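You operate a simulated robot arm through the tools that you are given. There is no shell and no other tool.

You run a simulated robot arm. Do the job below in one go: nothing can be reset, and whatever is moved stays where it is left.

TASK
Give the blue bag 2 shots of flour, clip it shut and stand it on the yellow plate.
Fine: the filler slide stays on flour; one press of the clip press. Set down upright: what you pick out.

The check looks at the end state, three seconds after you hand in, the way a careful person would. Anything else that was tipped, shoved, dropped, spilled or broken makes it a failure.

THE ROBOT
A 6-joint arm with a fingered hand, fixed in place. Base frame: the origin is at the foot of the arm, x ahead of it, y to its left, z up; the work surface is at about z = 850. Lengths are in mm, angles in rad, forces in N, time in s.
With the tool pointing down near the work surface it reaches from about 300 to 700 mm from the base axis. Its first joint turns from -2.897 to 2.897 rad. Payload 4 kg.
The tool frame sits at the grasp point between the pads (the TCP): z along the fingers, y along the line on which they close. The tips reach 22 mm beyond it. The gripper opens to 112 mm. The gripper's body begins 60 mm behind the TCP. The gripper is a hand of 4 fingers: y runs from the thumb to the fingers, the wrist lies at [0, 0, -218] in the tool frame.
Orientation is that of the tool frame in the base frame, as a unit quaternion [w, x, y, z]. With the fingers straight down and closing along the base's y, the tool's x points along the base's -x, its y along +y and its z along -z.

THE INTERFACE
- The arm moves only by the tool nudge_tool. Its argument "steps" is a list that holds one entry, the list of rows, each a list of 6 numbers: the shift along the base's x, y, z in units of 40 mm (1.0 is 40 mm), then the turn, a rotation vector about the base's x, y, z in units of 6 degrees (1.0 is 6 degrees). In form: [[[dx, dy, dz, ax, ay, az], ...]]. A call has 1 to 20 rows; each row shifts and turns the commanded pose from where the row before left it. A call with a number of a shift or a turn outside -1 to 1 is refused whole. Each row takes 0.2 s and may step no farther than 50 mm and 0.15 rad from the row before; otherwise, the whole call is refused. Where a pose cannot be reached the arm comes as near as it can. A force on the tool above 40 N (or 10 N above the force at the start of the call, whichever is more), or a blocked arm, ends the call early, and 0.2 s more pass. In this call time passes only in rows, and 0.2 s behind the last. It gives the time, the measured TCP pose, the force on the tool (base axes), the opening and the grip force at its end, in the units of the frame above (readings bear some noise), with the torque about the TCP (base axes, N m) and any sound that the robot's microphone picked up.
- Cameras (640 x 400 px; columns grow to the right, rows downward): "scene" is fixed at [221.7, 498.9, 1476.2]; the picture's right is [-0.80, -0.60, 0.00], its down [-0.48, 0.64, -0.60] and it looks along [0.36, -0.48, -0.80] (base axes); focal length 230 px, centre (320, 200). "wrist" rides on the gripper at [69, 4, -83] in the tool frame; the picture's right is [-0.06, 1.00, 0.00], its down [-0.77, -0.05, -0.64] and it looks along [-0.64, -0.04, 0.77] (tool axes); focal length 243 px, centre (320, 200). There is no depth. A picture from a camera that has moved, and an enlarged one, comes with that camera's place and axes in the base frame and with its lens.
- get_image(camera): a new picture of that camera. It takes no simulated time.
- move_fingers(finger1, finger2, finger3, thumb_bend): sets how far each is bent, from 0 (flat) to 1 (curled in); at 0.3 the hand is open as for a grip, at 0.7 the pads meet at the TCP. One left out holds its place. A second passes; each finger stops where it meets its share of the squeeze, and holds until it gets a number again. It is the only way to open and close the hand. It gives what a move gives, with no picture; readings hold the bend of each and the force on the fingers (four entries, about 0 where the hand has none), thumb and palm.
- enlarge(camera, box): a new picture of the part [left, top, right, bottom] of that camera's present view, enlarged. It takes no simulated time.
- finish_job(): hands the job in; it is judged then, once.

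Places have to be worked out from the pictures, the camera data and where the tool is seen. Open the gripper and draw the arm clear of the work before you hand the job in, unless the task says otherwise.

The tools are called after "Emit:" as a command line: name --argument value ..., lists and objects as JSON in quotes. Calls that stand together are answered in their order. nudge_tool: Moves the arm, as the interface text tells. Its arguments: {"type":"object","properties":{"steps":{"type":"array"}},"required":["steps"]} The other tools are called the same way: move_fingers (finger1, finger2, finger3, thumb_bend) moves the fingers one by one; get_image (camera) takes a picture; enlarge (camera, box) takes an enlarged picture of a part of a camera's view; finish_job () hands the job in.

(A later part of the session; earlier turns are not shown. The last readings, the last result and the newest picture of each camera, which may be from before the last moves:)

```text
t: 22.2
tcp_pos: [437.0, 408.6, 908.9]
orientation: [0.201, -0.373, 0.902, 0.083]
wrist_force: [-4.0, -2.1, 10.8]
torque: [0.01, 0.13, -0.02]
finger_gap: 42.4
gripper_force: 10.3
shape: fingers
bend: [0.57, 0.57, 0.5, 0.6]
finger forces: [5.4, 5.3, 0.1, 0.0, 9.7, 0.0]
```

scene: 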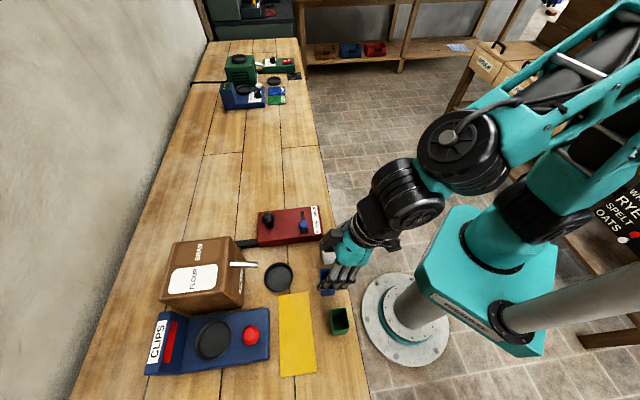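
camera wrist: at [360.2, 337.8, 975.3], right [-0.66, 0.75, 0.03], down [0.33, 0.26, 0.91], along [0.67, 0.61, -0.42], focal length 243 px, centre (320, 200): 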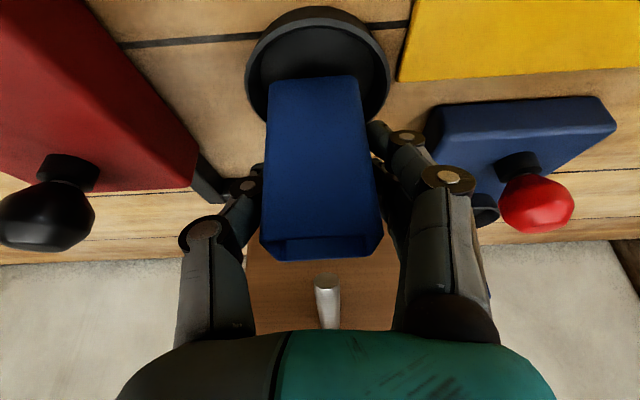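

Contact with the dish floor (10.8 N up). I relieve it by 1.5 mm and open the fingers gently.

Emit:
nudge_tool --steps '[[[0, 0, 0.045, 0, 0, 0]]]'

Emit:
move_fingers --finger1 0.54 --finger2 0.54 --finger3 0.5 --thumb_bend 0.54

Emit:
move_fingers --finger1 0.45 --finger2 0.45 --finger3 0.45 --thumb_bend 0.45

Emit:
get_image --camera "wrist"

Emit:
enlarge --camera "scene" --box '[210, 190, 350, 310]'

```text
t: 22.6
tcp_pos: [435.5, 405.7, 909.5]
orientation: [0.199, -0.374, 0.902, 0.083]
wrist_force: [-2.7, 0.1, 2.0]
torque: [0.07, 0.13, -0.05]
finger_gap: 42.4
gripper_force: 9.5
shape: fingers
bend: [0.57, 0.57, 0.5, 0.6]
finger forces: [5.4, 5.3, 0.0, 0.0, 8.7, 0.0]
```

```text
t: 23.6
tcp_pos: [435.7, 408.2, 910.8]
orientation: [0.2, -0.374, 0.902, 0.083]
wrist_force: [0.7, -0.1, 0.0]
torque: [0.02, -0.01, -0.01]
finger_gap: 46.7
gripper_force: 0.2
shape: fingers
bend: [0.54, 0.54, 0.5, 0.54]
finger forces: [0.1, 0.2, 0.0, 0.0, 0.1, 0.0]
```

```text
t: 24.6
tcp_pos: [436.3, 406.9, 910.4]
orientation: [0.2, -0.374, 0.902, 0.083]
wrist_force: [0.6, -0.7, 0.1]
torque: [0.0, 0.0, -0.04]
finger_gap: 70.5
gripper_force: 0.1
shape: fingers
bend: [0.45, 0.45, 0.45, 0.45]
finger forces: [0.0, 0.0, 0.0, 0.0, 0.0, 0.0]
```

```text
taken
camera wrist: at [363.7, 341.1, 958.3], right [-0.66, 0.75, 0.03], down [0.33, 0.26, 0.91], along [0.67, 0.61, -0.42], focal length 243 px, centre (320, 200)
```

wrist: 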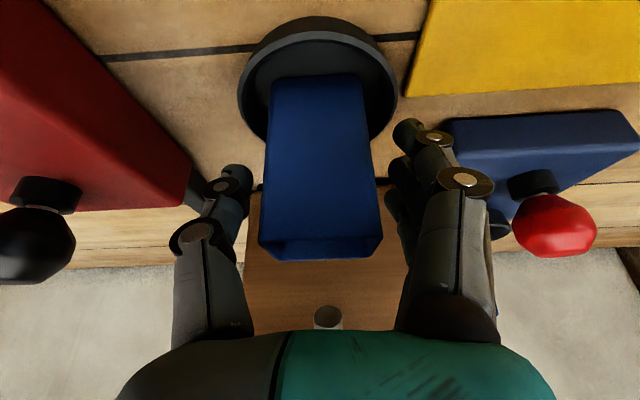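

```text
3.33 times, centred on (280, 250) of scene
camera zoom: at [221.7, 498.9, 1476.2], right [-0.8, -0.6, 0.0], down [-0.48, 0.64, -0.6], along [0.36, -0.48, -0.8], focal length 768 px, centre (453, 33)
```

zoom: 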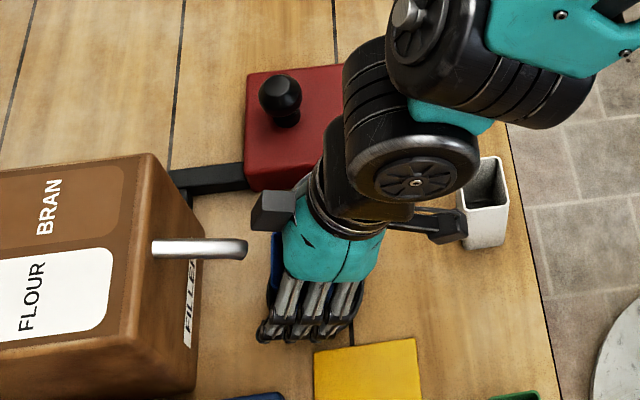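

The bag stands free on the dish. I retreat back along −n first, then up and away, and untilt the hand while heading over the black dosing knob.

Emit:
nudge_tool --steps '[[[-0.4, -0.4, 0, 0, 0, 0], [-0.4, -0.4, 0.3, 0, 0, 0], [-0.2, -0.2, 0.8, 0, 0, 0], [0, 0, 0.9, 0, 0, 0], [0, 0, 0.9, 0, 0, 0]]]'

Emit:
get_image --camera "wrist"

Emit:
enlarge --camera "scene" --box '[210, 190, 350, 310]'

```text
t: 25.8
tcp_pos: [399.4, 368.5, 1026.5]
orientation: [0.2, -0.374, 0.902, 0.083]
wrist_force: [0.5, 0.3, -0.4]
torque: [0.01, 0.01, 0.0]
finger_gap: 70.9
gripper_force: 0.1
shape: fingers
bend: [0.45, 0.45, 0.45, 0.45]
finger forces: [0.0, 0.1, 0.1, 0.1, 0.0, 0.0]
```

```text
taken
camera wrist: at [326.8, 302.2, 1073.2], right [-0.66, 0.75, 0.03], down [0.33, 0.26, 0.91], along [0.67, 0.61, -0.42], focal length 243 px, centre (320, 200)
```

wrist: 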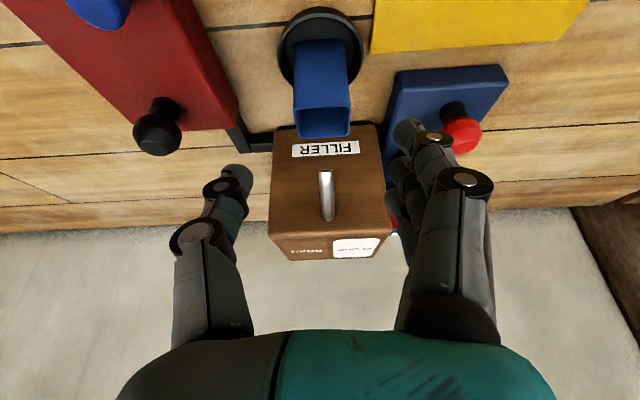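

```text
3.33 times, centred on (280, 250) of scene
camera zoom: at [221.7, 498.9, 1476.2], right [-0.8, -0.6, 0.0], down [-0.48, 0.64, -0.6], along [0.36, -0.48, -0.8], focal length 768 px, centre (453, 33)
```

zoom: 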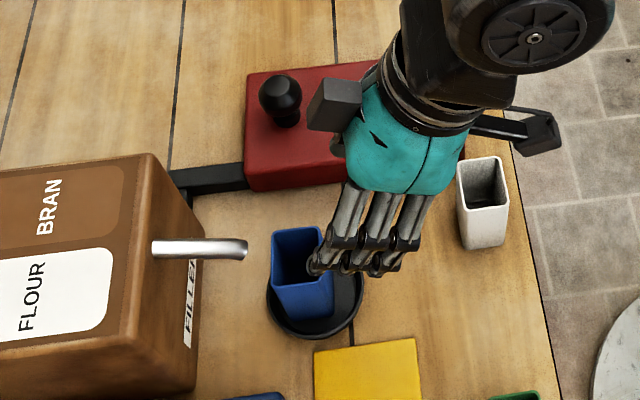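

The bag stands upright inside the dish in front of the spout. Now I move over the black knob while straightening the hand to vertical.

Emit:
nudge_tool --steps '[[[0.72, -0.3, 0.1, -0.59, 0.59, 0], [0.72, -0.3, 0.1, -0.59, 0.59, 0], [0.72, -0.3, 0.1, -0.59, 0.59, 0], [0.72, -0.3, 0.1, -0.59, 0.59, 0], [0.72, -0.3, 0.1, -0.59, 0.59, 0]]]'

Emit:
get_image --camera "wrist"

Emit:
enlarge --camera "scene" --box '[210, 150, 350, 270]'

```text
t: 27.0
tcp_pos: [538.2, 304.3, 1046.0]
orientation: [-0.001, -0.383, 0.924, 0.0]
wrist_force: [-0.2, 0.5, 0.4]
torque: [-0.04, 0.0, -0.04]
finger_gap: 71.1
gripper_force: 0.1
shape: fingers
bend: [0.45, 0.45, 0.45, 0.45]
finger forces: [0.0, 0.2, 0.0, 0.1, 0.0, 0.0]
```

```text
taken
camera wrist: at [485.9, 259.6, 1131.4], right [-0.66, 0.75, 0.0], down [0.58, 0.51, 0.64], along [0.48, 0.42, -0.77], focal length 243 px, centre (320, 200)
```

wrist: 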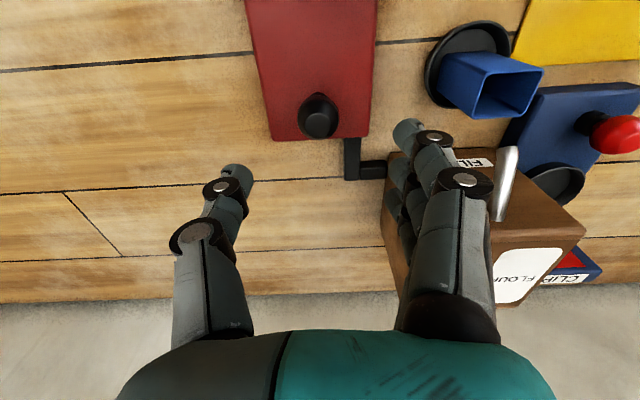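

```text
3.33 times, centred on (280, 210) of scene
camera zoom: at [221.7, 498.9, 1476.2], right [-0.8, -0.6, 0.0], down [-0.48, 0.64, -0.6], along [0.36, -0.48, -0.8], focal length 768 px, centre (453, 167)
```

zoom: 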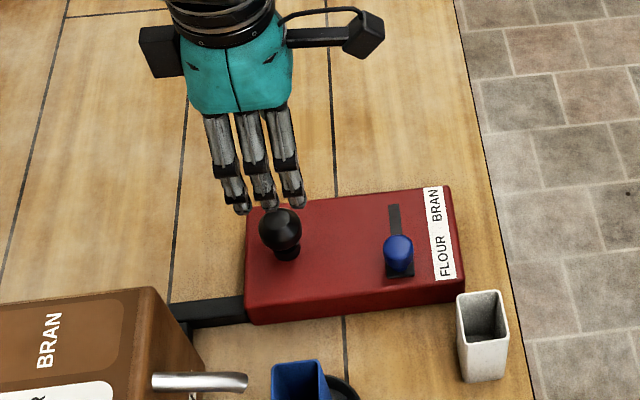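

Black knob centre ≈ (543, 309.5, 931), top ≈ 947. I close the hand into a compact point to press with the fingertips.

Emit:
move_fingers --finger1 0.7 --finger2 0.7 --finger3 0.7 --thumb_bend 0.7

Emit:
get_image --camera "wrist"

Emit:
enlarge --camera "scene" --box '[210, 150, 350, 270]'

```text
t: 28.0
tcp_pos: [537.9, 305.3, 1046.1]
orientation: [0.0, -0.382, 0.924, 0.0]
wrist_force: [0.2, 0.4, -0.2]
torque: [-0.02, 0.01, 0.01]
finger_gap: 9.9
gripper_force: 0.1
shape: fingers
bend: [0.7, 0.7, 0.7, 0.7]
finger forces: [0.0, 0.0, 0.1, 0.0, 0.0, 0.0]
```

```text
taken
camera wrist: at [485.9, 259.9, 1130.9], right [-0.66, 0.75, 0.0], down [0.58, 0.51, 0.64], along [0.48, 0.42, -0.77], focal length 243 px, centre (320, 200)
```

wrist: 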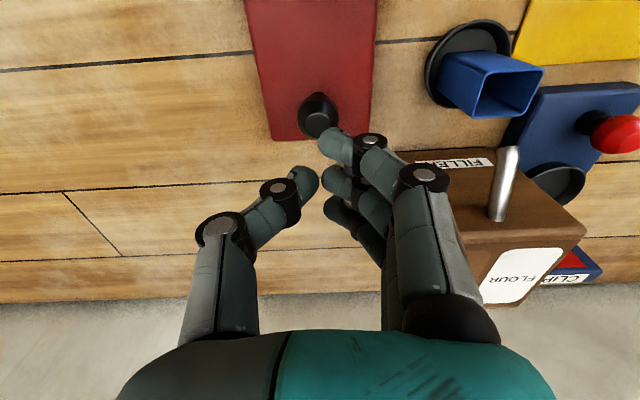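

```text
3.33 times, centred on (280, 210) of scene
camera zoom: at [221.7, 498.9, 1476.2], right [-0.8, -0.6, 0.0], down [-0.48, 0.64, -0.6], along [0.36, -0.48, -0.8], focal length 768 px, centre (453, 167)
```

zoom: 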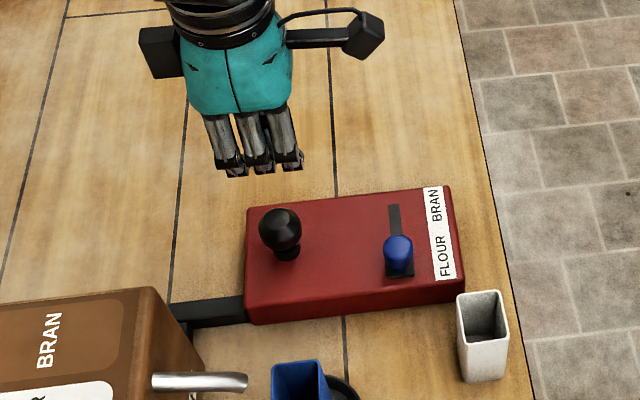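

At 0.7 the tips still have a 10 mm gap; I close further so thumb and middle finger meet as a firm point.

Emit:
move_fingers --finger1 0.76 --finger2 0.76 --finger3 0.76 --thumb_bend 0.76

Emit:
enlarge --camera "wrist" --box '[200, 60, 460, 260]'

```text
t: 29.0
tcp_pos: [538.2, 305.6, 1045.8]
orientation: [0.0, -0.382, 0.924, 0.0]
wrist_force: [0.3, 0.5, 0.4]
torque: [-0.03, 0.0, 0.01]
finger_gap: 4.8
gripper_force: 0.1
shape: fingers
bend: [0.76, 0.74, 0.76, 0.73]
finger forces: [0.0, 0.0, 0.0, 0.1, 0.0, 0.0]
```

```text
2.00 times, centred on (330, 160) of wrist
camera zoom: at [485.9, 259.9, 1130.9], right [-0.66, 0.75, 0.0], down [0.58, 0.51, 0.64], along [0.48, 0.42, -0.77], focal length 485 px, centre (300, 280)
```

zoom: 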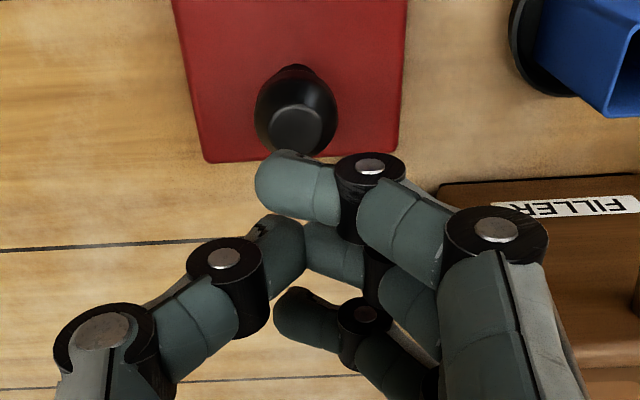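

Thumb and middle finger now form a point on the tool axis. I centre over the knob and come down to just above it.

Emit:
nudge_tool --steps '[[[0.12, 0.1, -0.5, 0, 0, 0], [0, 0, -0.6, 0, 0, 0], [0, 0, -0.5, 0, 0, 0]]]'

Emit:
get_image --camera "wrist"

Emit:
enlarge --camera "scene" --box '[210, 160, 330, 260]'

```text
t: 29.8
tcp_pos: [546.0, 311.8, 981.9]
orientation: [0.0, -0.383, 0.924, -0.001]
wrist_force: [0.6, 0.9, 0.5]
torque: [-0.01, 0.03, -0.02]
finger_gap: 4.7
gripper_force: 0.0
shape: fingers
bend: [0.76, 0.74, 0.76, 0.73]
finger forces: [0.0, 0.1, 0.0, 0.0, 0.0, 0.1]
```

```text
taken
camera wrist: at [493.8, 265.1, 1065.7], right [-0.66, 0.75, 0.0], down [0.58, 0.51, 0.64], along [0.48, 0.42, -0.77], focal length 243 px, centre (320, 200)
```

wrist: 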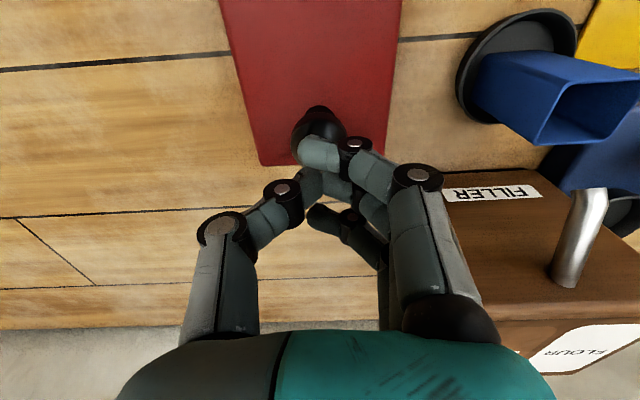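

```text
4.00 times, centred on (270, 210) of scene
camera zoom: at [221.7, 498.9, 1476.2], right [-0.8, -0.6, 0.0], down [-0.48, 0.64, -0.6], along [0.36, -0.48, -0.8], focal length 922 px, centre (520, 160)
```

zoom: 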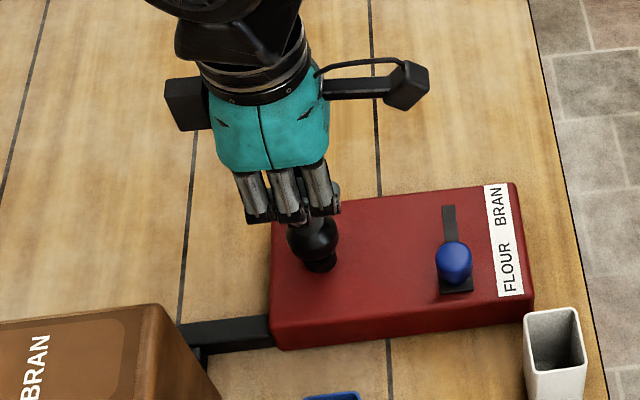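

The tips are just above the knob; I shift back ~3 mm in n to centre and lower to near contact.

Emit:
nudge_tool --steps '[[[-0.055, -0.055, 0, 0, 0, 0], [0, 0, -0.2, 0, 0, 0], [0, 0, -0.1, 0, 0, 0]]]'

Emit:
enlarge --camera "scene" --box '[210, 160, 330, 260]'

Emit:
enlarge --camera "wrist" --box '[220, 60, 420, 210]'

```text
t: 30.6
tcp_pos: [543.0, 308.4, 971.1]
orientation: [0.0, -0.383, 0.924, 0.0]
wrist_force: [0.2, -1.0, 0.4]
torque: [0.0, 0.01, 0.0]
finger_gap: 4.8
gripper_force: 0.2
shape: fingers
bend: [0.76, 0.74, 0.76, 0.73]
finger forces: [0.0, 0.0, 0.0, 0.0, 0.0, 0.0]
```

```text
4.00 times, centred on (270, 210) of scene
camera zoom: at [221.7, 498.9, 1476.2], right [-0.8, -0.6, 0.0], down [-0.48, 0.64, -0.6], along [0.36, -0.48, -0.8], focal length 922 px, centre (520, 160)
```

zoom: 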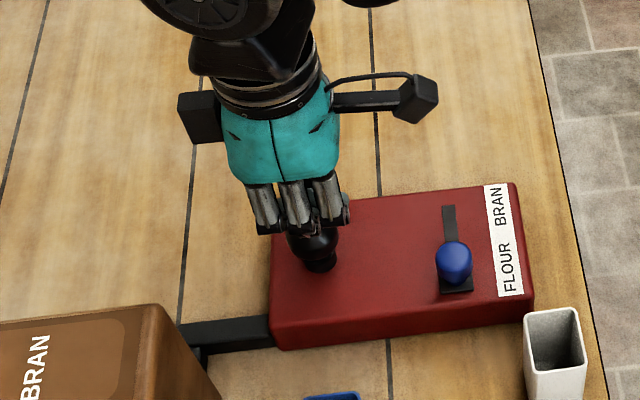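

```text
2.67 times, centred on (320, 135) of wrist
camera zoom: at [489.7, 263.3, 1055.2], right [-0.66, 0.75, 0.0], down [0.58, 0.51, 0.64], along [0.48, 0.42, -0.77], focal length 647 px, centre (320, 373)
```

zoom: 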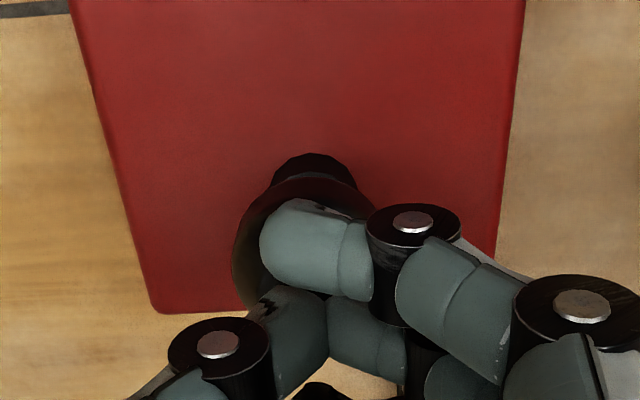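

The knob is now centred under the tool axis. I press down slowly in 2 mm rows, watching force and sound.

Emit:
nudge_tool --steps '[[[0, 0, -0.06, 0, 0, 0], [0, 0, -0.06, 0, 0, 0], [0, 0, -0.06, 0, 0, 0]]]'

Emit:
nudge_tool --steps '[[[0, 0, -0.06, 0, 0, 0], [0, 0, -0.06, 0, 0, 0]]]'

```text
t: 31.4
tcp_pos: [541.2, 308.4, 963.4]
orientation: [0.0, -0.383, 0.924, 0.001]
wrist_force: [0.3, -0.3, 0.2]
torque: [0.01, 0.0, -0.02]
finger_gap: 4.8
gripper_force: 0.1
shape: fingers
bend: [0.76, 0.74, 0.76, 0.73]
finger forces: [0.0, 0.0, 0.0, 0.0, 0.2, 0.0]
```

```text
t: 32.0
tcp_pos: [541.7, 308.4, 958.5]
orientation: [0.0, -0.383, 0.924, 0.001]
wrist_force: [-0.2, -0.6, 1.2]
torque: [-0.04, -0.01, 0.0]
finger_gap: 4.9
gripper_force: 0.1
shape: fingers
bend: [0.76, 0.74, 0.76, 0.73]
finger forces: [0.0, 0.0, 0.0, 0.0, 0.1, 0.1]
```

No contact yet at TCP 958.5. I continue down in small rows.

Emit:
nudge_tool --steps '[[[0, 0, -0.06, 0, 0, 0], [0, 0, -0.06, 0, 0, 0]]]'

Emit:
nudge_tool --steps '[[[0, 0, -0.06, 0, 0, 0], [0, 0, -0.06, 0, 0, 0]]]'

Emit:
enlarge --camera "scene" --box '[210, 160, 330, 260]'

```text
t: 32.6
tcp_pos: [541.3, 309.6, 955.1]
orientation: [0.0, -0.383, 0.924, 0.0]
wrist_force: [1.5, -1.7, 2.6]
torque: [-0.04, -0.03, 0.01]
finger_gap: 4.6
gripper_force: 0.1
shape: fingers
bend: [0.76, 0.74, 0.76, 0.73]
finger forces: [0.1, 0.1, 0.0, 0.0, 0.0, 0.1]
```

```text
t: 33.2
tcp_pos: [542.6, 309.8, 948.7]
orientation: [0.0, -0.383, 0.924, 0.0]
wrist_force: [-0.2, -1.9, 6.7]
torque: [-0.03, -0.02, 0.0]
finger_gap: 4.6
gripper_force: 0.0
shape: fingers
bend: [0.76, 0.74, 0.76, 0.74]
finger forces: [0.1, 0.0, 0.0, 0.0, 0.0, 0.0]
heard: click
```

```text
4.00 times, centred on (270, 210) of scene
camera zoom: at [221.7, 498.9, 1476.2], right [-0.8, -0.6, 0.0], down [-0.48, 0.64, -0.6], along [0.36, -0.48, -0.8], focal length 922 px, centre (520, 160)
```

zoom: 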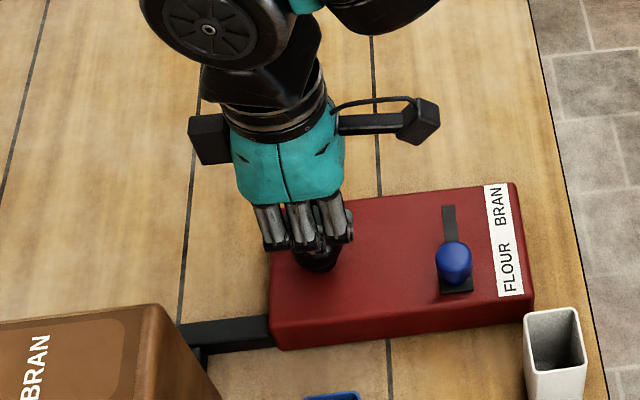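

A click at 6.7 N: one shot given. I lift off fully so the knob returns, and check the bag.

Emit:
nudge_tool --steps '[[[0, 0, 0.2, 0, 0, 0], [0, 0, 0.3, 0, 0, 0], [0, 0, 0.2, 0, 0, 0]]]'

Emit:
enlarge --camera "scene" --box '[210, 160, 350, 310]'

Emit:
get_image --camera "wrist"

```text
t: 34.0
tcp_pos: [540.9, 309.6, 976.5]
orientation: [0.0, -0.383, 0.924, 0.0]
wrist_force: [0.8, -0.1, -0.2]
torque: [0.01, 0.02, 0.03]
finger_gap: 4.7
gripper_force: 0.0
shape: fingers
bend: [0.76, 0.74, 0.76, 0.74]
finger forces: [0.0, 0.1, 0.0, 0.1, 0.1, 0.0]
```

```text
2.67 times, centred on (280, 235) of scene
camera zoom: at [221.7, 498.9, 1476.2], right [-0.8, -0.6, 0.0], down [-0.48, 0.64, -0.6], along [0.36, -0.48, -0.8], focal length 614 px, centre (427, 107)
```

zoom: 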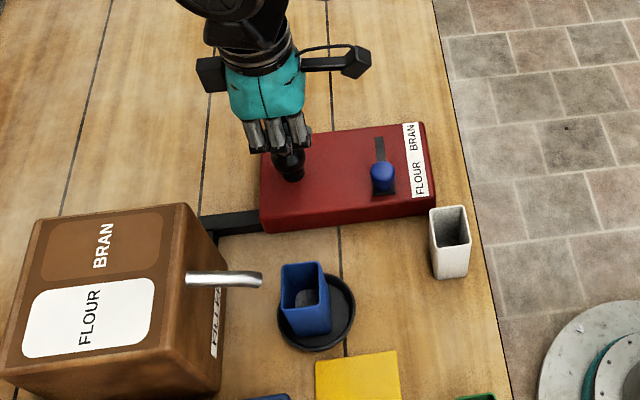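

```text
taken
camera wrist: at [489.1, 264.1, 1061.1], right [-0.66, 0.75, 0.0], down [0.58, 0.51, 0.64], along [0.48, 0.42, -0.77], focal length 243 px, centre (320, 200)
```

wrist: 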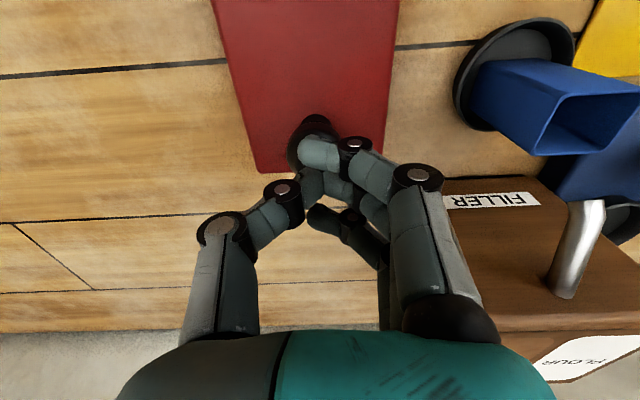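

I zoom in on the bag to see whether flour has gone in.

Emit:
enlarge --camera "scene" --box '[255, 240, 315, 290]'

```text
8.00 times, centred on (285, 265) of scene
camera zoom: at [221.7, 498.9, 1476.2], right [-0.8, -0.6, 0.0], down [-0.48, 0.64, -0.6], along [0.36, -0.48, -0.8], focal length 1844 px, centre (600, -320)
```

zoom: 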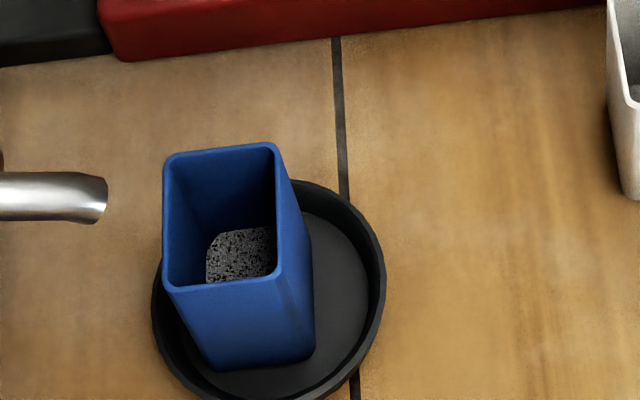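

One shot of flour is in the bag. Second press, the same way.

Emit:
nudge_tool --steps '[[[0, 0, -0.25, 0, 0, 0], [0, 0, -0.15, 0, 0, 0], [0, 0, -0.06, 0, 0, 0]]]'

Emit:
nudge_tool --steps '[[[0, 0, -0.06, 0, 0, 0], [0, 0, -0.06, 0, 0, 0], [0, 0, -0.06, 0, 0, 0]]]'

```text
t: 34.8
tcp_pos: [542.1, 308.4, 957.6]
orientation: [0.0, -0.382, 0.924, 0.0]
wrist_force: [0.3, 0.0, 0.8]
torque: [0.05, -0.03, 0.0]
finger_gap: 4.6
gripper_force: 0.0
shape: fingers
bend: [0.76, 0.74, 0.76, 0.74]
finger forces: [0.0, 0.1, 0.0, 0.1, 0.2, 0.1]
```

```text
t: 35.6
tcp_pos: [542.7, 309.4, 950.2]
orientation: [-0.001, -0.382, 0.924, 0.0]
wrist_force: [-0.2, -2.2, 5.4]
torque: [-0.06, -0.07, 0.01]
finger_gap: 4.6
gripper_force: 0.1
shape: fingers
bend: [0.76, 0.74, 0.76, 0.74]
finger forces: [0.1, 0.1, 0.0, 0.0, 0.1, 0.0]
heard: click
```

Second click: two shots given. I lift off straight up and check the bag.

Emit:
nudge_tool --steps '[[[0, 0, 0.3, 0, 0, 0], [0, 0, 0.7, 0, 0, 0], [0, 0, 0.8, 0, 0, 0], [0, 0, 0.7, 0, 0, 0]]]'

Emit:
enlarge --camera "scene" --box '[255, 240, 315, 290]'

Emit:
enlarge --camera "scene" --box '[140, 280, 280, 380]'

```text
t: 36.6
tcp_pos: [541.0, 309.7, 1052.4]
orientation: [0.0, -0.383, 0.924, 0.0]
wrist_force: [-0.2, 0.4, 0.4]
torque: [0.0, 0.0, -0.01]
finger_gap: 4.5
gripper_force: 0.0
shape: fingers
bend: [0.76, 0.74, 0.76, 0.74]
finger forces: [0.0, 0.0, 0.0, 0.1, 0.0, 0.1]
```

```text
8.00 times, centred on (285, 265) of scene
camera zoom: at [221.7, 498.9, 1476.2], right [-0.8, -0.6, 0.0], down [-0.48, 0.64, -0.6], along [0.36, -0.48, -0.8], focal length 1844 px, centre (600, -320)
```

zoom: 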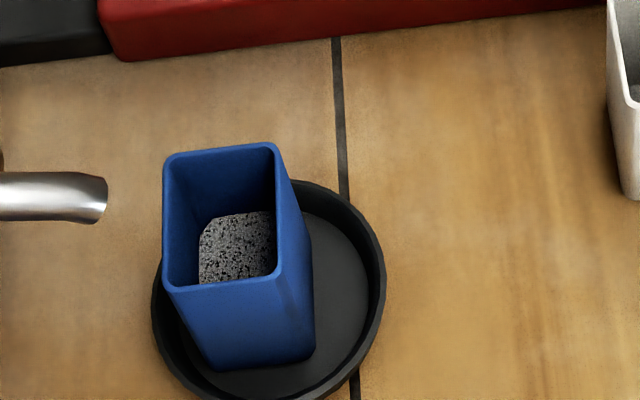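

```text
4.00 times, centred on (210, 330) of scene
camera zoom: at [221.7, 498.9, 1476.2], right [-0.8, -0.6, 0.0], down [-0.48, 0.64, -0.6], along [0.36, -0.48, -0.8], focal length 922 px, centre (760, -320)
```

zoom: 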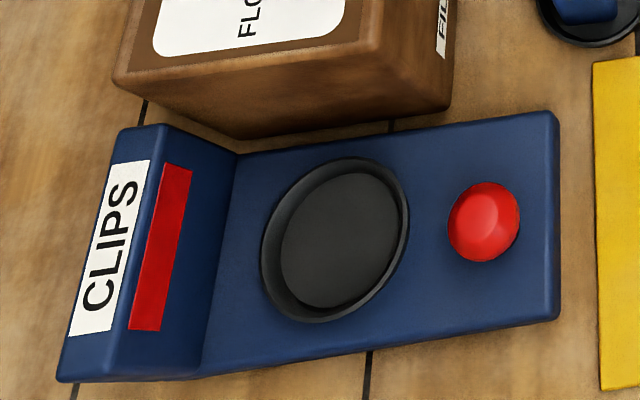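

The flour level has risen: two shots are in. Before fetching the bag I take a wrist view of the clip press for precise positions.

Emit:
nudge_tool --steps '[[[-0.7, 0.8, 0.25, 0, 0, 0], [-0.7, 0.8, 0.25, 0, 0, 0], [-0.7, 0.8, 0.25, 0, 0, 0], [-0.7, 0.8, 0.25, 0, 0, 0], [-0.7, 0.8, 0.2, 0, 0, 0]]]'

Emit:
get_image --camera "wrist"

```text
t: 37.8
tcp_pos: [404.7, 464.6, 1104.7]
orientation: [-0.001, -0.382, 0.924, 0.0]
wrist_force: [-0.5, 0.4, 1.2]
torque: [0.0, -0.01, 0.02]
finger_gap: 4.5
gripper_force: 0.1
shape: fingers
bend: [0.76, 0.74, 0.76, 0.74]
finger forces: [0.1, 0.0, 0.0, 0.1, 0.1, 0.0]
```

```text
taken
camera wrist: at [351.9, 419.6, 1188.0], right [-0.66, 0.75, 0.0], down [0.58, 0.51, 0.64], along [0.48, 0.42, -0.77], focal length 243 px, centre (320, 200)
```

wrist: 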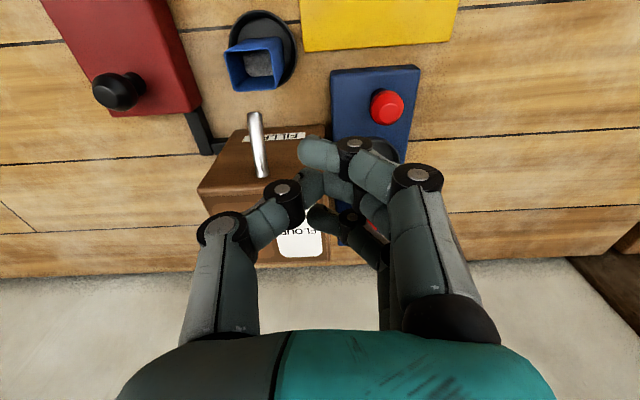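

The closed fingers hide the press dish; I open to the 0.45 pre-shape and look again.

Emit:
move_fingers --finger1 0.45 --finger2 0.45 --finger3 0.45 --thumb_bend 0.45

Emit:
enlarge --camera "wrist" --box '[200, 0, 440, 250]'

Emit:
enlarge --camera "wrist" --box '[200, 0, 340, 110]'

```text
t: 38.8
tcp_pos: [403.7, 465.4, 1103.2]
orientation: [0.0, -0.382, 0.924, 0.0]
wrist_force: [-1.0, 0.4, -0.2]
torque: [-0.01, -0.01, -0.03]
finger_gap: 70.6
gripper_force: 0.0
shape: fingers
bend: [0.45, 0.45, 0.45, 0.45]
finger forces: [0.0, 0.0, 0.1, 0.0, 0.1, 0.1]
```

```text
1.60 times, centred on (320, 125) of wrist
camera zoom: at [351.9, 419.5, 1188.0], right [-0.66, 0.75, 0.0], down [0.58, 0.51, 0.64], along [0.48, 0.42, -0.77], focal length 388 px, centre (320, 320)
```

zoom: 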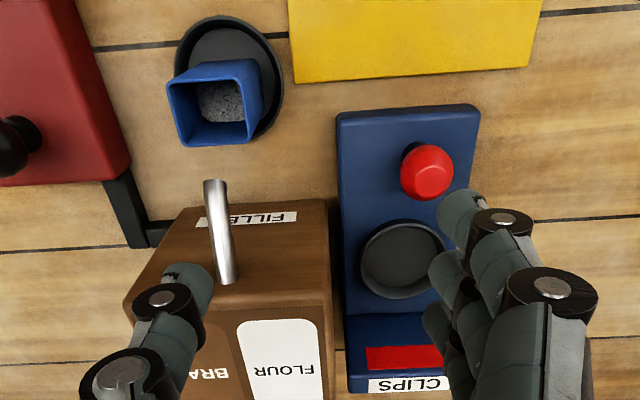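

```text
3.64 times, centred on (270, 55) of wrist
camera zoom: at [351.9, 419.5, 1188.0], right [-0.66, 0.75, 0.0], down [0.58, 0.51, 0.64], along [0.48, 0.42, -0.77], focal length 882 px, centre (502, 727)
```

zoom: 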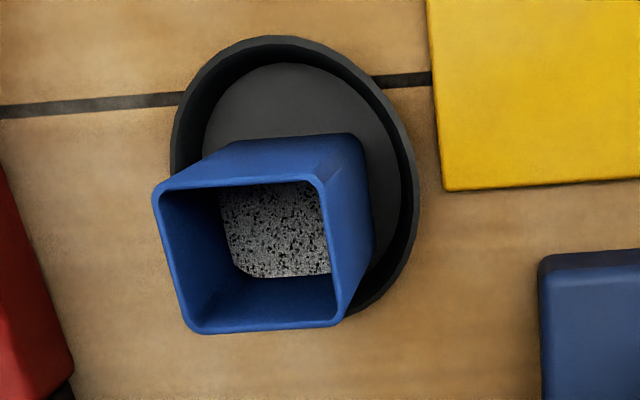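

The bag stands at ≈ (435, 406); the press dish is at ≈ (440, 594), with the filler wall at u ≈ −45 beside it. I go back to the tilted pre-pose in front of the filler dish to re-grasp the bag.

Emit:
nudge_tool --steps '[[[-0.02, -0.48, -0.38, 0.59, -0.59, 0], [-0.02, -0.48, -0.38, 0.59, -0.59, 0], [-0.02, -0.48, -0.38, 0.59, -0.59, 0], [-0.02, -0.48, -0.38, 0.59, -0.59, 0], [-0.02, -0.48, -0.38, 0.59, -0.59, 0]]]'

Emit:
get_image --camera "wrist"

```text
t: 40.0
tcp_pos: [397.0, 373.0, 1024.8]
orientation: [0.2, -0.374, 0.902, 0.083]
wrist_force: [-0.1, 0.0, 0.8]
torque: [0.0, -0.05, 0.01]
finger_gap: 70.9
gripper_force: 0.1
shape: fingers
bend: [0.45, 0.45, 0.45, 0.45]
finger forces: [0.0, 0.1, 0.1, 0.0, 0.1, 0.0]
```

```text
taken
camera wrist: at [325.5, 306.3, 1072.5], right [-0.67, 0.75, 0.03], down [0.33, 0.26, 0.91], along [0.67, 0.61, -0.42], focal length 243 px, centre (320, 200)
```

wrist: 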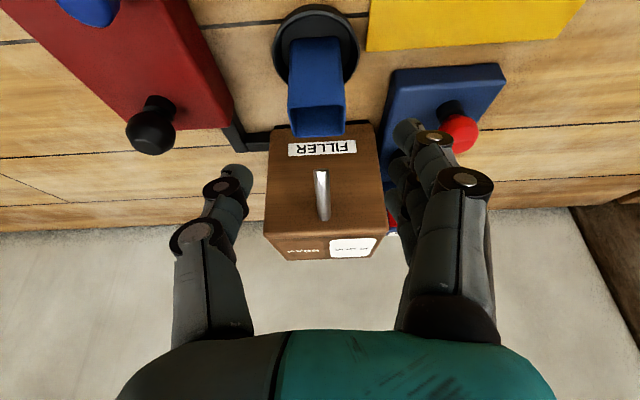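

Now I align (u ≈ 20.6, n ≈ 555) and descend in front of the bag to the grip height.

Emit:
nudge_tool --steps '[[[0.25, 0.13, -0.4, 0, 0, 0], [0, 0, -0.8, 0, 0, 0], [0, 0, -0.8, 0, 0, 0], [0, 0, -0.75, 0, 0, 0]]]'

Emit:
get_image --camera "wrist"

Emit:
enlarge --camera "scene" --box '[210, 190, 350, 310]'

```text
t: 41.0
tcp_pos: [407.8, 381.4, 914.5]
orientation: [0.2, -0.373, 0.902, 0.083]
wrist_force: [0.3, 0.2, 0.0]
torque: [0.0, -0.02, 0.04]
finger_gap: 70.8
gripper_force: 0.0
shape: fingers
bend: [0.45, 0.45, 0.45, 0.45]
finger forces: [0.0, 0.1, 0.1, 0.1, 0.0, 0.0]
```

```text
taken
camera wrist: at [335.5, 314.8, 961.6], right [-0.66, 0.75, 0.03], down [0.33, 0.26, 0.91], along [0.67, 0.61, -0.42], focal length 243 px, centre (320, 200)
```

wrist: 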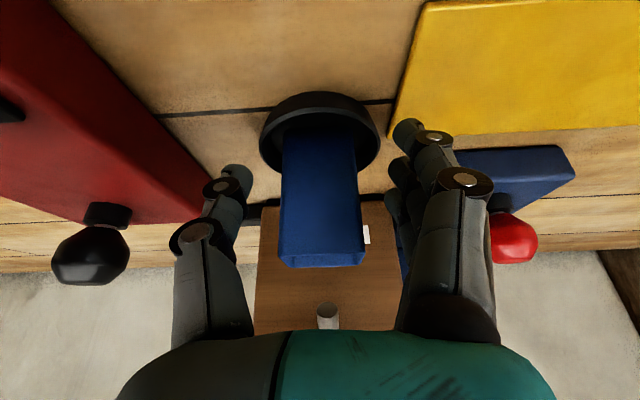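

```text
3.33 times, centred on (280, 250) of scene
camera zoom: at [221.7, 498.9, 1476.2], right [-0.8, -0.6, 0.0], down [-0.48, 0.64, -0.6], along [0.36, -0.48, -0.8], focal length 768 px, centre (453, 33)
```

zoom: 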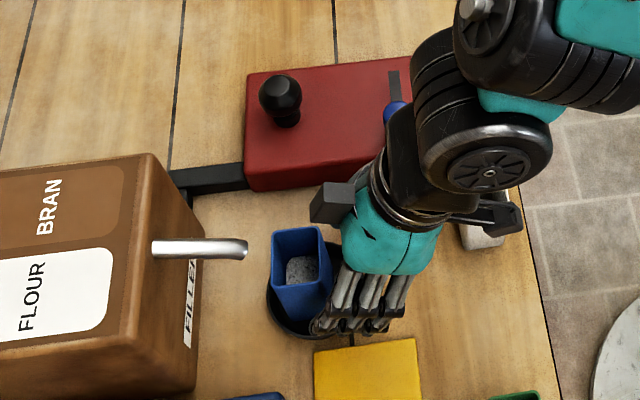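

Well aligned. I slide in along +n to straddle the bag and settle at z ≈ 910.

Emit:
nudge_tool --steps '[[[0.34, 0.31, -0.05, 0, 0, 0], [0.34, 0.31, -0.05, 0, 0, 0]]]'

Emit:
move_fingers --finger1 0.6 --finger2 0.6 --finger3 0.57 --thumb_bend 0.6

Emit:
get_image --camera "wrist"

```text
t: 41.6
tcp_pos: [434.9, 402.6, 910.1]
orientation: [0.199, -0.374, 0.902, 0.083]
wrist_force: [0.1, 0.2, 0.2]
torque: [0.0, 0.03, -0.01]
finger_gap: 70.8
gripper_force: 0.0
shape: fingers
bend: [0.45, 0.45, 0.45, 0.45]
finger forces: [0.1, 0.1, 0.1, 0.0, 0.0, 0.1]
```

```text
t: 42.6
tcp_pos: [434.8, 403.2, 909.3]
orientation: [0.2, -0.374, 0.902, 0.083]
wrist_force: [-0.9, 1.2, 0.7]
torque: [0.07, 0.08, 0.02]
finger_gap: 43.0
gripper_force: 5.2
shape: fingers
bend: [0.55, 0.55, 0.56, 0.57]
finger forces: [3.0, 3.3, 0.0, 0.1, 4.5, 0.0]
```

```text
taken
camera wrist: at [362.7, 337.8, 956.9], right [-0.67, 0.75, 0.03], down [0.33, 0.26, 0.91], along [0.67, 0.61, -0.42], focal length 243 px, centre (320, 200)
```

wrist: 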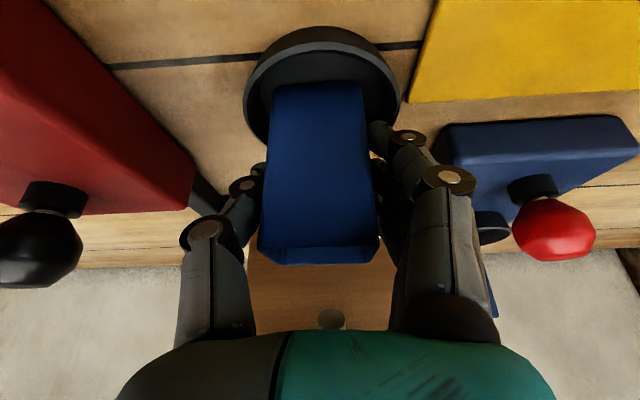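

Gripped. I firm it up for the filled bag's weight, then lift 16 mm so the base clears the dish rim.

Emit:
move_fingers --finger1 0.65 --finger2 0.65 --thumb_bend 0.67

Emit:
nudge_tool --steps '[[[0, 0, 0.15, 0, 0, 0], [0, 0, 0.25, 0, 0, 0]]]'

Emit:
get_image --camera "wrist"

Emit:
enlarge --camera "scene" --box '[210, 190, 350, 310]'

```text
t: 43.6
tcp_pos: [435.2, 403.8, 910.2]
orientation: [0.2, -0.373, 0.902, 0.083]
wrist_force: [-0.1, -0.3, -0.6]
torque: [-0.02, 0.01, 0.0]
finger_gap: 41.7
gripper_force: 11.7
shape: fingers
bend: [0.56, 0.56, 0.56, 0.61]
finger forces: [5.5, 5.7, 0.1, 0.1, 11.2, 0.0]
```

```text
t: 44.2
tcp_pos: [434.9, 404.1, 925.5]
orientation: [0.2, -0.374, 0.902, 0.083]
wrist_force: [0.3, 0.1, -0.6]
torque: [0.02, 0.0, 0.0]
finger_gap: 41.7
gripper_force: 11.3
shape: fingers
bend: [0.56, 0.56, 0.56, 0.61]
finger forces: [5.4, 5.7, 0.0, 0.1, 11.3, 0.0]
```

```text
taken
camera wrist: at [362.8, 338.0, 972.6], right [-0.66, 0.75, 0.03], down [0.33, 0.26, 0.91], along [0.67, 0.61, -0.42], focal length 243 px, centre (320, 200)
```

wrist: 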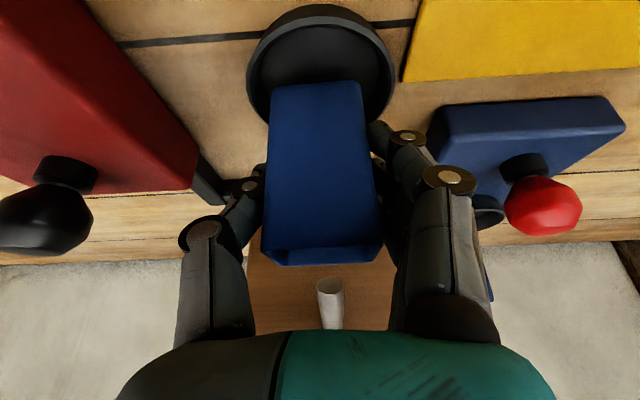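

```text
3.33 times, centred on (280, 250) of scene
camera zoom: at [221.7, 498.9, 1476.2], right [-0.8, -0.6, 0.0], down [-0.48, 0.64, -0.6], along [0.36, -0.48, -0.8], focal length 768 px, centre (453, 33)
```

zoom: 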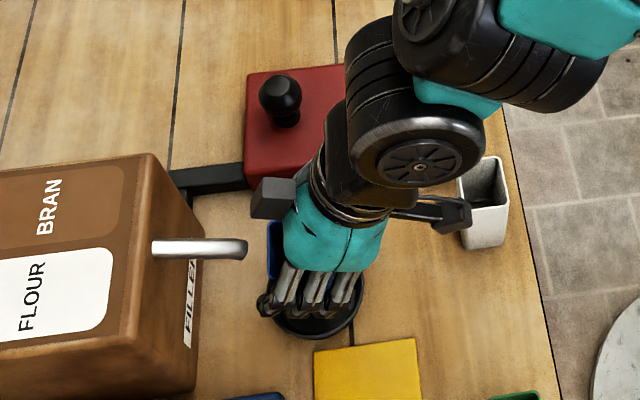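

The bag lifts cleanly. I back out along −n from under the spout, rise, then travel across toward the press at a safe height.

Emit:
nudge_tool --steps '[[[-0.4, -0.4, 0, 0, 0, 0], [-0.4, -0.4, 0.1, 0, 0, 0], [0, 0, 0.8, 0, 0, 0], [0, 0, 0.8, 0, 0, 0], [0, 0, 0.7, 0, 0, 0]]]'

Emit:
nudge_tool --steps '[[[-0.14, 0.8, 0, 0, 0, 0], [-0.14, 0.8, 0, 0, 0, 0], [-0.14, 0.8, 0, 0, 0, 0], [-0.14, 0.8, 0, 0, 0, 0], [-0.14, 0.76, 0, 0, 0, 0]]]'

Emit:
get_image --camera "wrist"

Emit:
get_image --camera "scene"

```text
t: 45.4
tcp_pos: [402.1, 369.7, 1022.7]
orientation: [0.2, -0.373, 0.902, 0.082]
wrist_force: [-0.6, -1.0, -1.0]
torque: [-0.01, -0.02, -0.01]
finger_gap: 41.8
gripper_force: 11.3
shape: fingers
bend: [0.56, 0.56, 0.56, 0.61]
finger forces: [5.4, 5.8, 0.1, 0.0, 11.2, 0.0]
```

```text
t: 46.6
tcp_pos: [374.6, 530.2, 1019.4]
orientation: [0.2, -0.373, 0.902, 0.083]
wrist_force: [0.2, 0.8, -1.6]
torque: [-0.02, 0.0, 0.0]
finger_gap: 41.7
gripper_force: 11.1
shape: fingers
bend: [0.56, 0.56, 0.56, 0.61]
finger forces: [5.4, 5.8, 0.1, 0.0, 11.2, 0.1]
```

```text
taken
camera wrist: at [302.8, 464.3, 1067.2], right [-0.66, 0.75, 0.03], down [0.33, 0.26, 0.91], along [0.67, 0.61, -0.42], focal length 243 px, centre (320, 200)
```

wrist: 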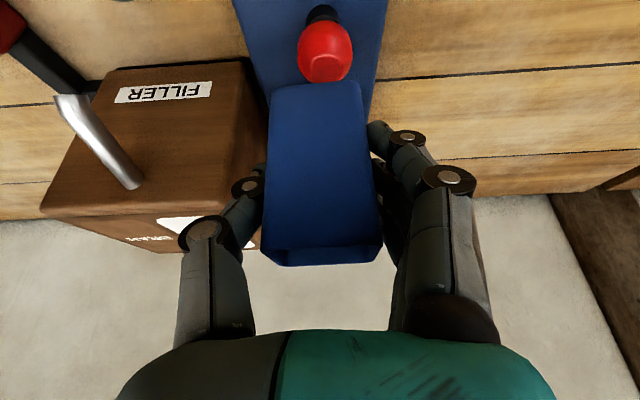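

```text
taken
```

scene: 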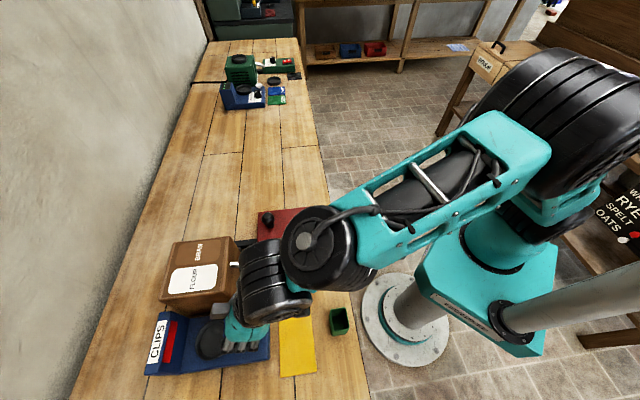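

Button seen at u ≈ −115, n ≈ 643; platform centre at u ≈ −108. I carry the bag on along +n to above the press dish.

Emit:
nudge_tool --steps '[[[0.53, 0.53, 0, 0, 0, 0], [0.53, 0.53, 0, 0, 0, 0], [0.53, 0.53, 0, 0, 0, 0]]]'

Emit:
get_image --camera "wrist"

Emit:
enlarge --camera "scene" --box '[140, 240, 300, 380]'

```text
t: 47.4
tcp_pos: [439.5, 595.6, 1020.9]
orientation: [0.202, -0.373, 0.902, 0.083]
wrist_force: [-0.9, 0.3, -1.2]
torque: [0.0, 0.03, 0.02]
finger_gap: 41.5
gripper_force: 11.2
shape: fingers
bend: [0.56, 0.56, 0.56, 0.61]
finger forces: [5.3, 5.8, 0.0, 0.0, 11.2, 0.0]
```

```text
taken
camera wrist: at [367.0, 528.7, 1067.8], right [-0.66, 0.75, 0.03], down [0.33, 0.26, 0.91], along [0.67, 0.61, -0.42], focal length 243 px, centre (320, 200)
```

wrist: 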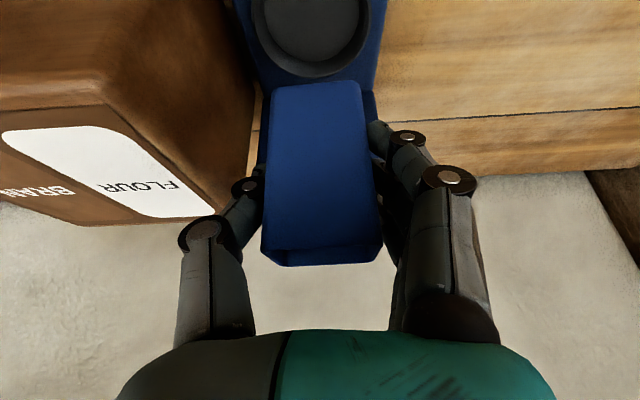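

```text
2.86 times, centred on (220, 310) of scene
camera zoom: at [221.7, 498.9, 1476.2], right [-0.8, -0.6, 0.0], down [-0.48, 0.64, -0.6], along [0.36, -0.48, -0.8], focal length 658 px, centre (606, -114)
```

zoom: 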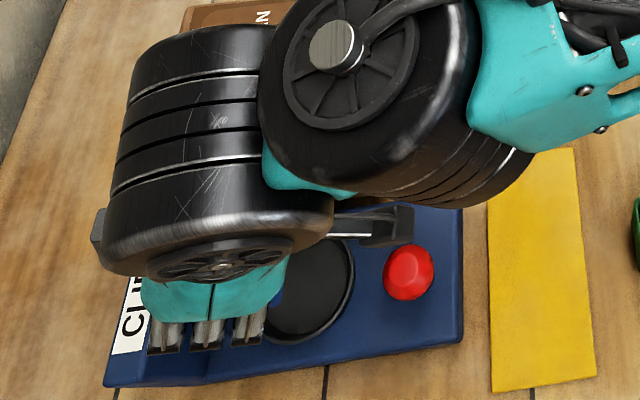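

I enlarge the wrist view to compare the bag's base with the press dish before lowering.

Emit:
enlarge --camera "wrist" --box '[220, 0, 420, 130]'

```text
3.08 times, centred on (320, 65) of wrist
camera zoom: at [367.0, 528.7, 1067.8], right [-0.66, 0.75, 0.03], down [0.33, 0.26, 0.91], along [0.67, 0.61, -0.42], focal length 746 px, centre (320, 615)
```

zoom: 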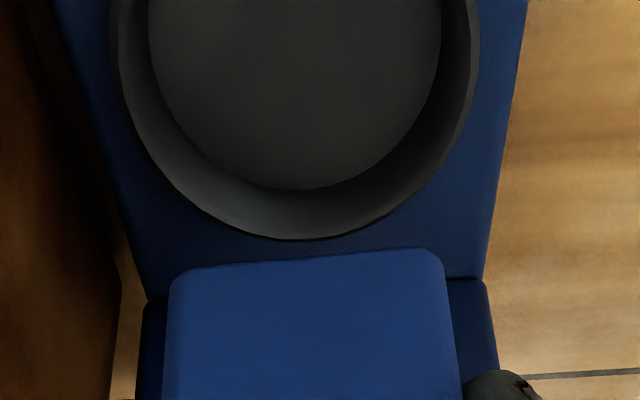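

The dish is centred on the platform and the bag is over it. I lower most of the way, with a small sideways correction.

Emit:
nudge_tool --steps '[[[0.025, -0.025, -0.4, 0, 0, 0], [0, 0, -0.6, 0, 0, 0], [0, 0, -0.5, 0, 0, 0], [0, 0, -0.3, 0, 0, 0]]]'

Emit:
enlarge --camera "wrist" --box '[180, 0, 440, 200]'

Emit:
enlarge --camera "scene" --box '[140, 240, 300, 380]'

```text
t: 48.4
tcp_pos: [440.8, 591.4, 949.7]
orientation: [0.201, -0.374, 0.902, 0.083]
wrist_force: [-0.7, 0.0, -1.7]
torque: [-0.01, 0.0, 0.0]
finger_gap: 41.8
gripper_force: 11.1
shape: fingers
bend: [0.56, 0.56, 0.56, 0.61]
finger forces: [5.3, 5.8, 0.0, 0.1, 11.2, 0.0]
```

```text
2.00 times, centred on (310, 100) of wrist
camera zoom: at [368.1, 525.0, 996.8], right [-0.66, 0.75, 0.03], down [0.33, 0.26, 0.91], along [0.67, 0.61, -0.42], focal length 485 px, centre (340, 400)
```

zoom: 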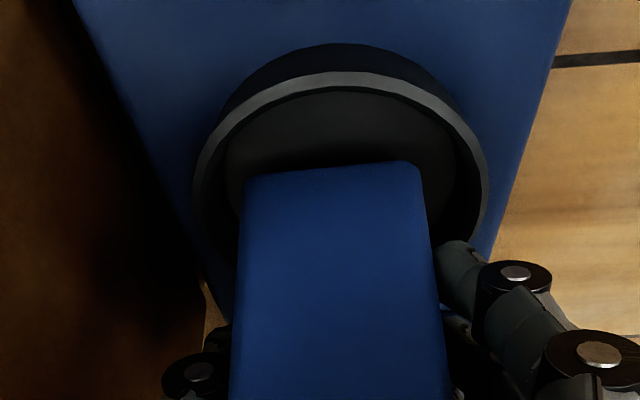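

```text
2.86 times, centred on (220, 310) of scene
camera zoom: at [221.7, 498.9, 1476.2], right [-0.8, -0.6, 0.0], down [-0.48, 0.64, -0.6], along [0.36, -0.48, -0.8], focal length 658 px, centre (606, -114)
```

zoom: 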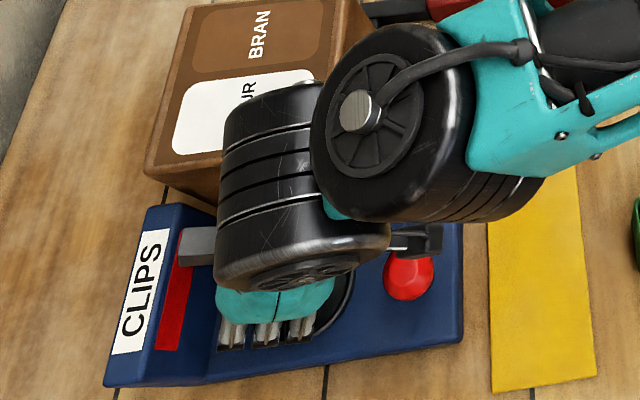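

Bag base is over the dish, ~2.5 mm short in n; I nudge it to centre and lower toward the floor.

Emit:
nudge_tool --steps '[[[0.027, 0.06, 0, 0, 0, 0], [0, 0, -0.15, 0, 0, 0], [0, 0, -0.08, 0, 0, 0]]]'

Emit:
nudge_tool --steps '[[[0, 0, -0.05, 0, 0, 0]]]'

```text
t: 49.2
tcp_pos: [441.2, 592.9, 939.4]
orientation: [0.2, -0.374, 0.902, 0.083]
wrist_force: [1.2, -0.7, -0.7]
torque: [0.02, -0.01, 0.03]
finger_gap: 41.8
gripper_force: 11.2
shape: fingers
bend: [0.56, 0.56, 0.56, 0.61]
finger forces: [5.4, 5.9, 0.0, 0.0, 11.2, 0.0]
```

```text
t: 49.6
tcp_pos: [441.8, 593.7, 937.5]
orientation: [0.201, -0.373, 0.902, 0.083]
wrist_force: [0.0, -1.8, 2.3]
torque: [-0.01, 0.01, -0.03]
finger_gap: 41.3
gripper_force: 11.4
shape: fingers
bend: [0.57, 0.57, 0.56, 0.61]
finger forces: [5.4, 5.9, 0.0, 0.1, 11.9, 0.0]
```

Contact is beginning (force +2.3 N). One more 1.5 mm to confirm.

Emit:
nudge_tool --steps '[[[0, 0, -0.04, 0, 0, 0]]]'

Emit:
enlarge --camera "wrist" --box '[180, 0, 440, 200]'

```text
t: 50.0
tcp_pos: [442.2, 593.8, 936.4]
orientation: [0.202, -0.373, 0.902, 0.083]
wrist_force: [-1.3, -1.7, 9.7]
torque: [0.04, 0.02, -0.01]
finger_gap: 41.6
gripper_force: 12.5
shape: fingers
bend: [0.58, 0.57, 0.56, 0.61]
finger forces: [5.9, 6.2, 0.1, 0.0, 12.5, 0.0]
```

```text
2.00 times, centred on (310, 100) of wrist
camera zoom: at [369.3, 528.2, 984.5], right [-0.66, 0.75, 0.03], down [0.33, 0.26, 0.91], along [0.67, 0.61, -0.42], focal length 485 px, centre (340, 400)
```

zoom: 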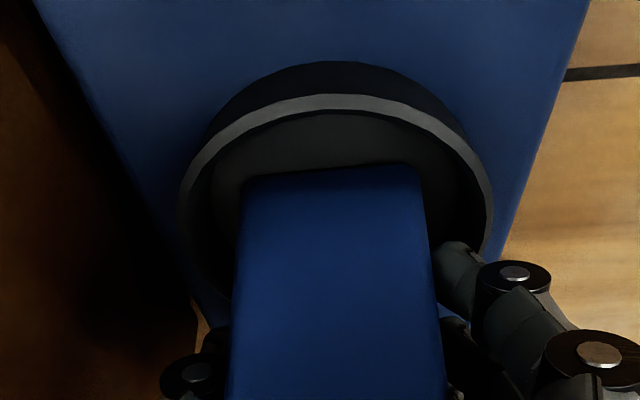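

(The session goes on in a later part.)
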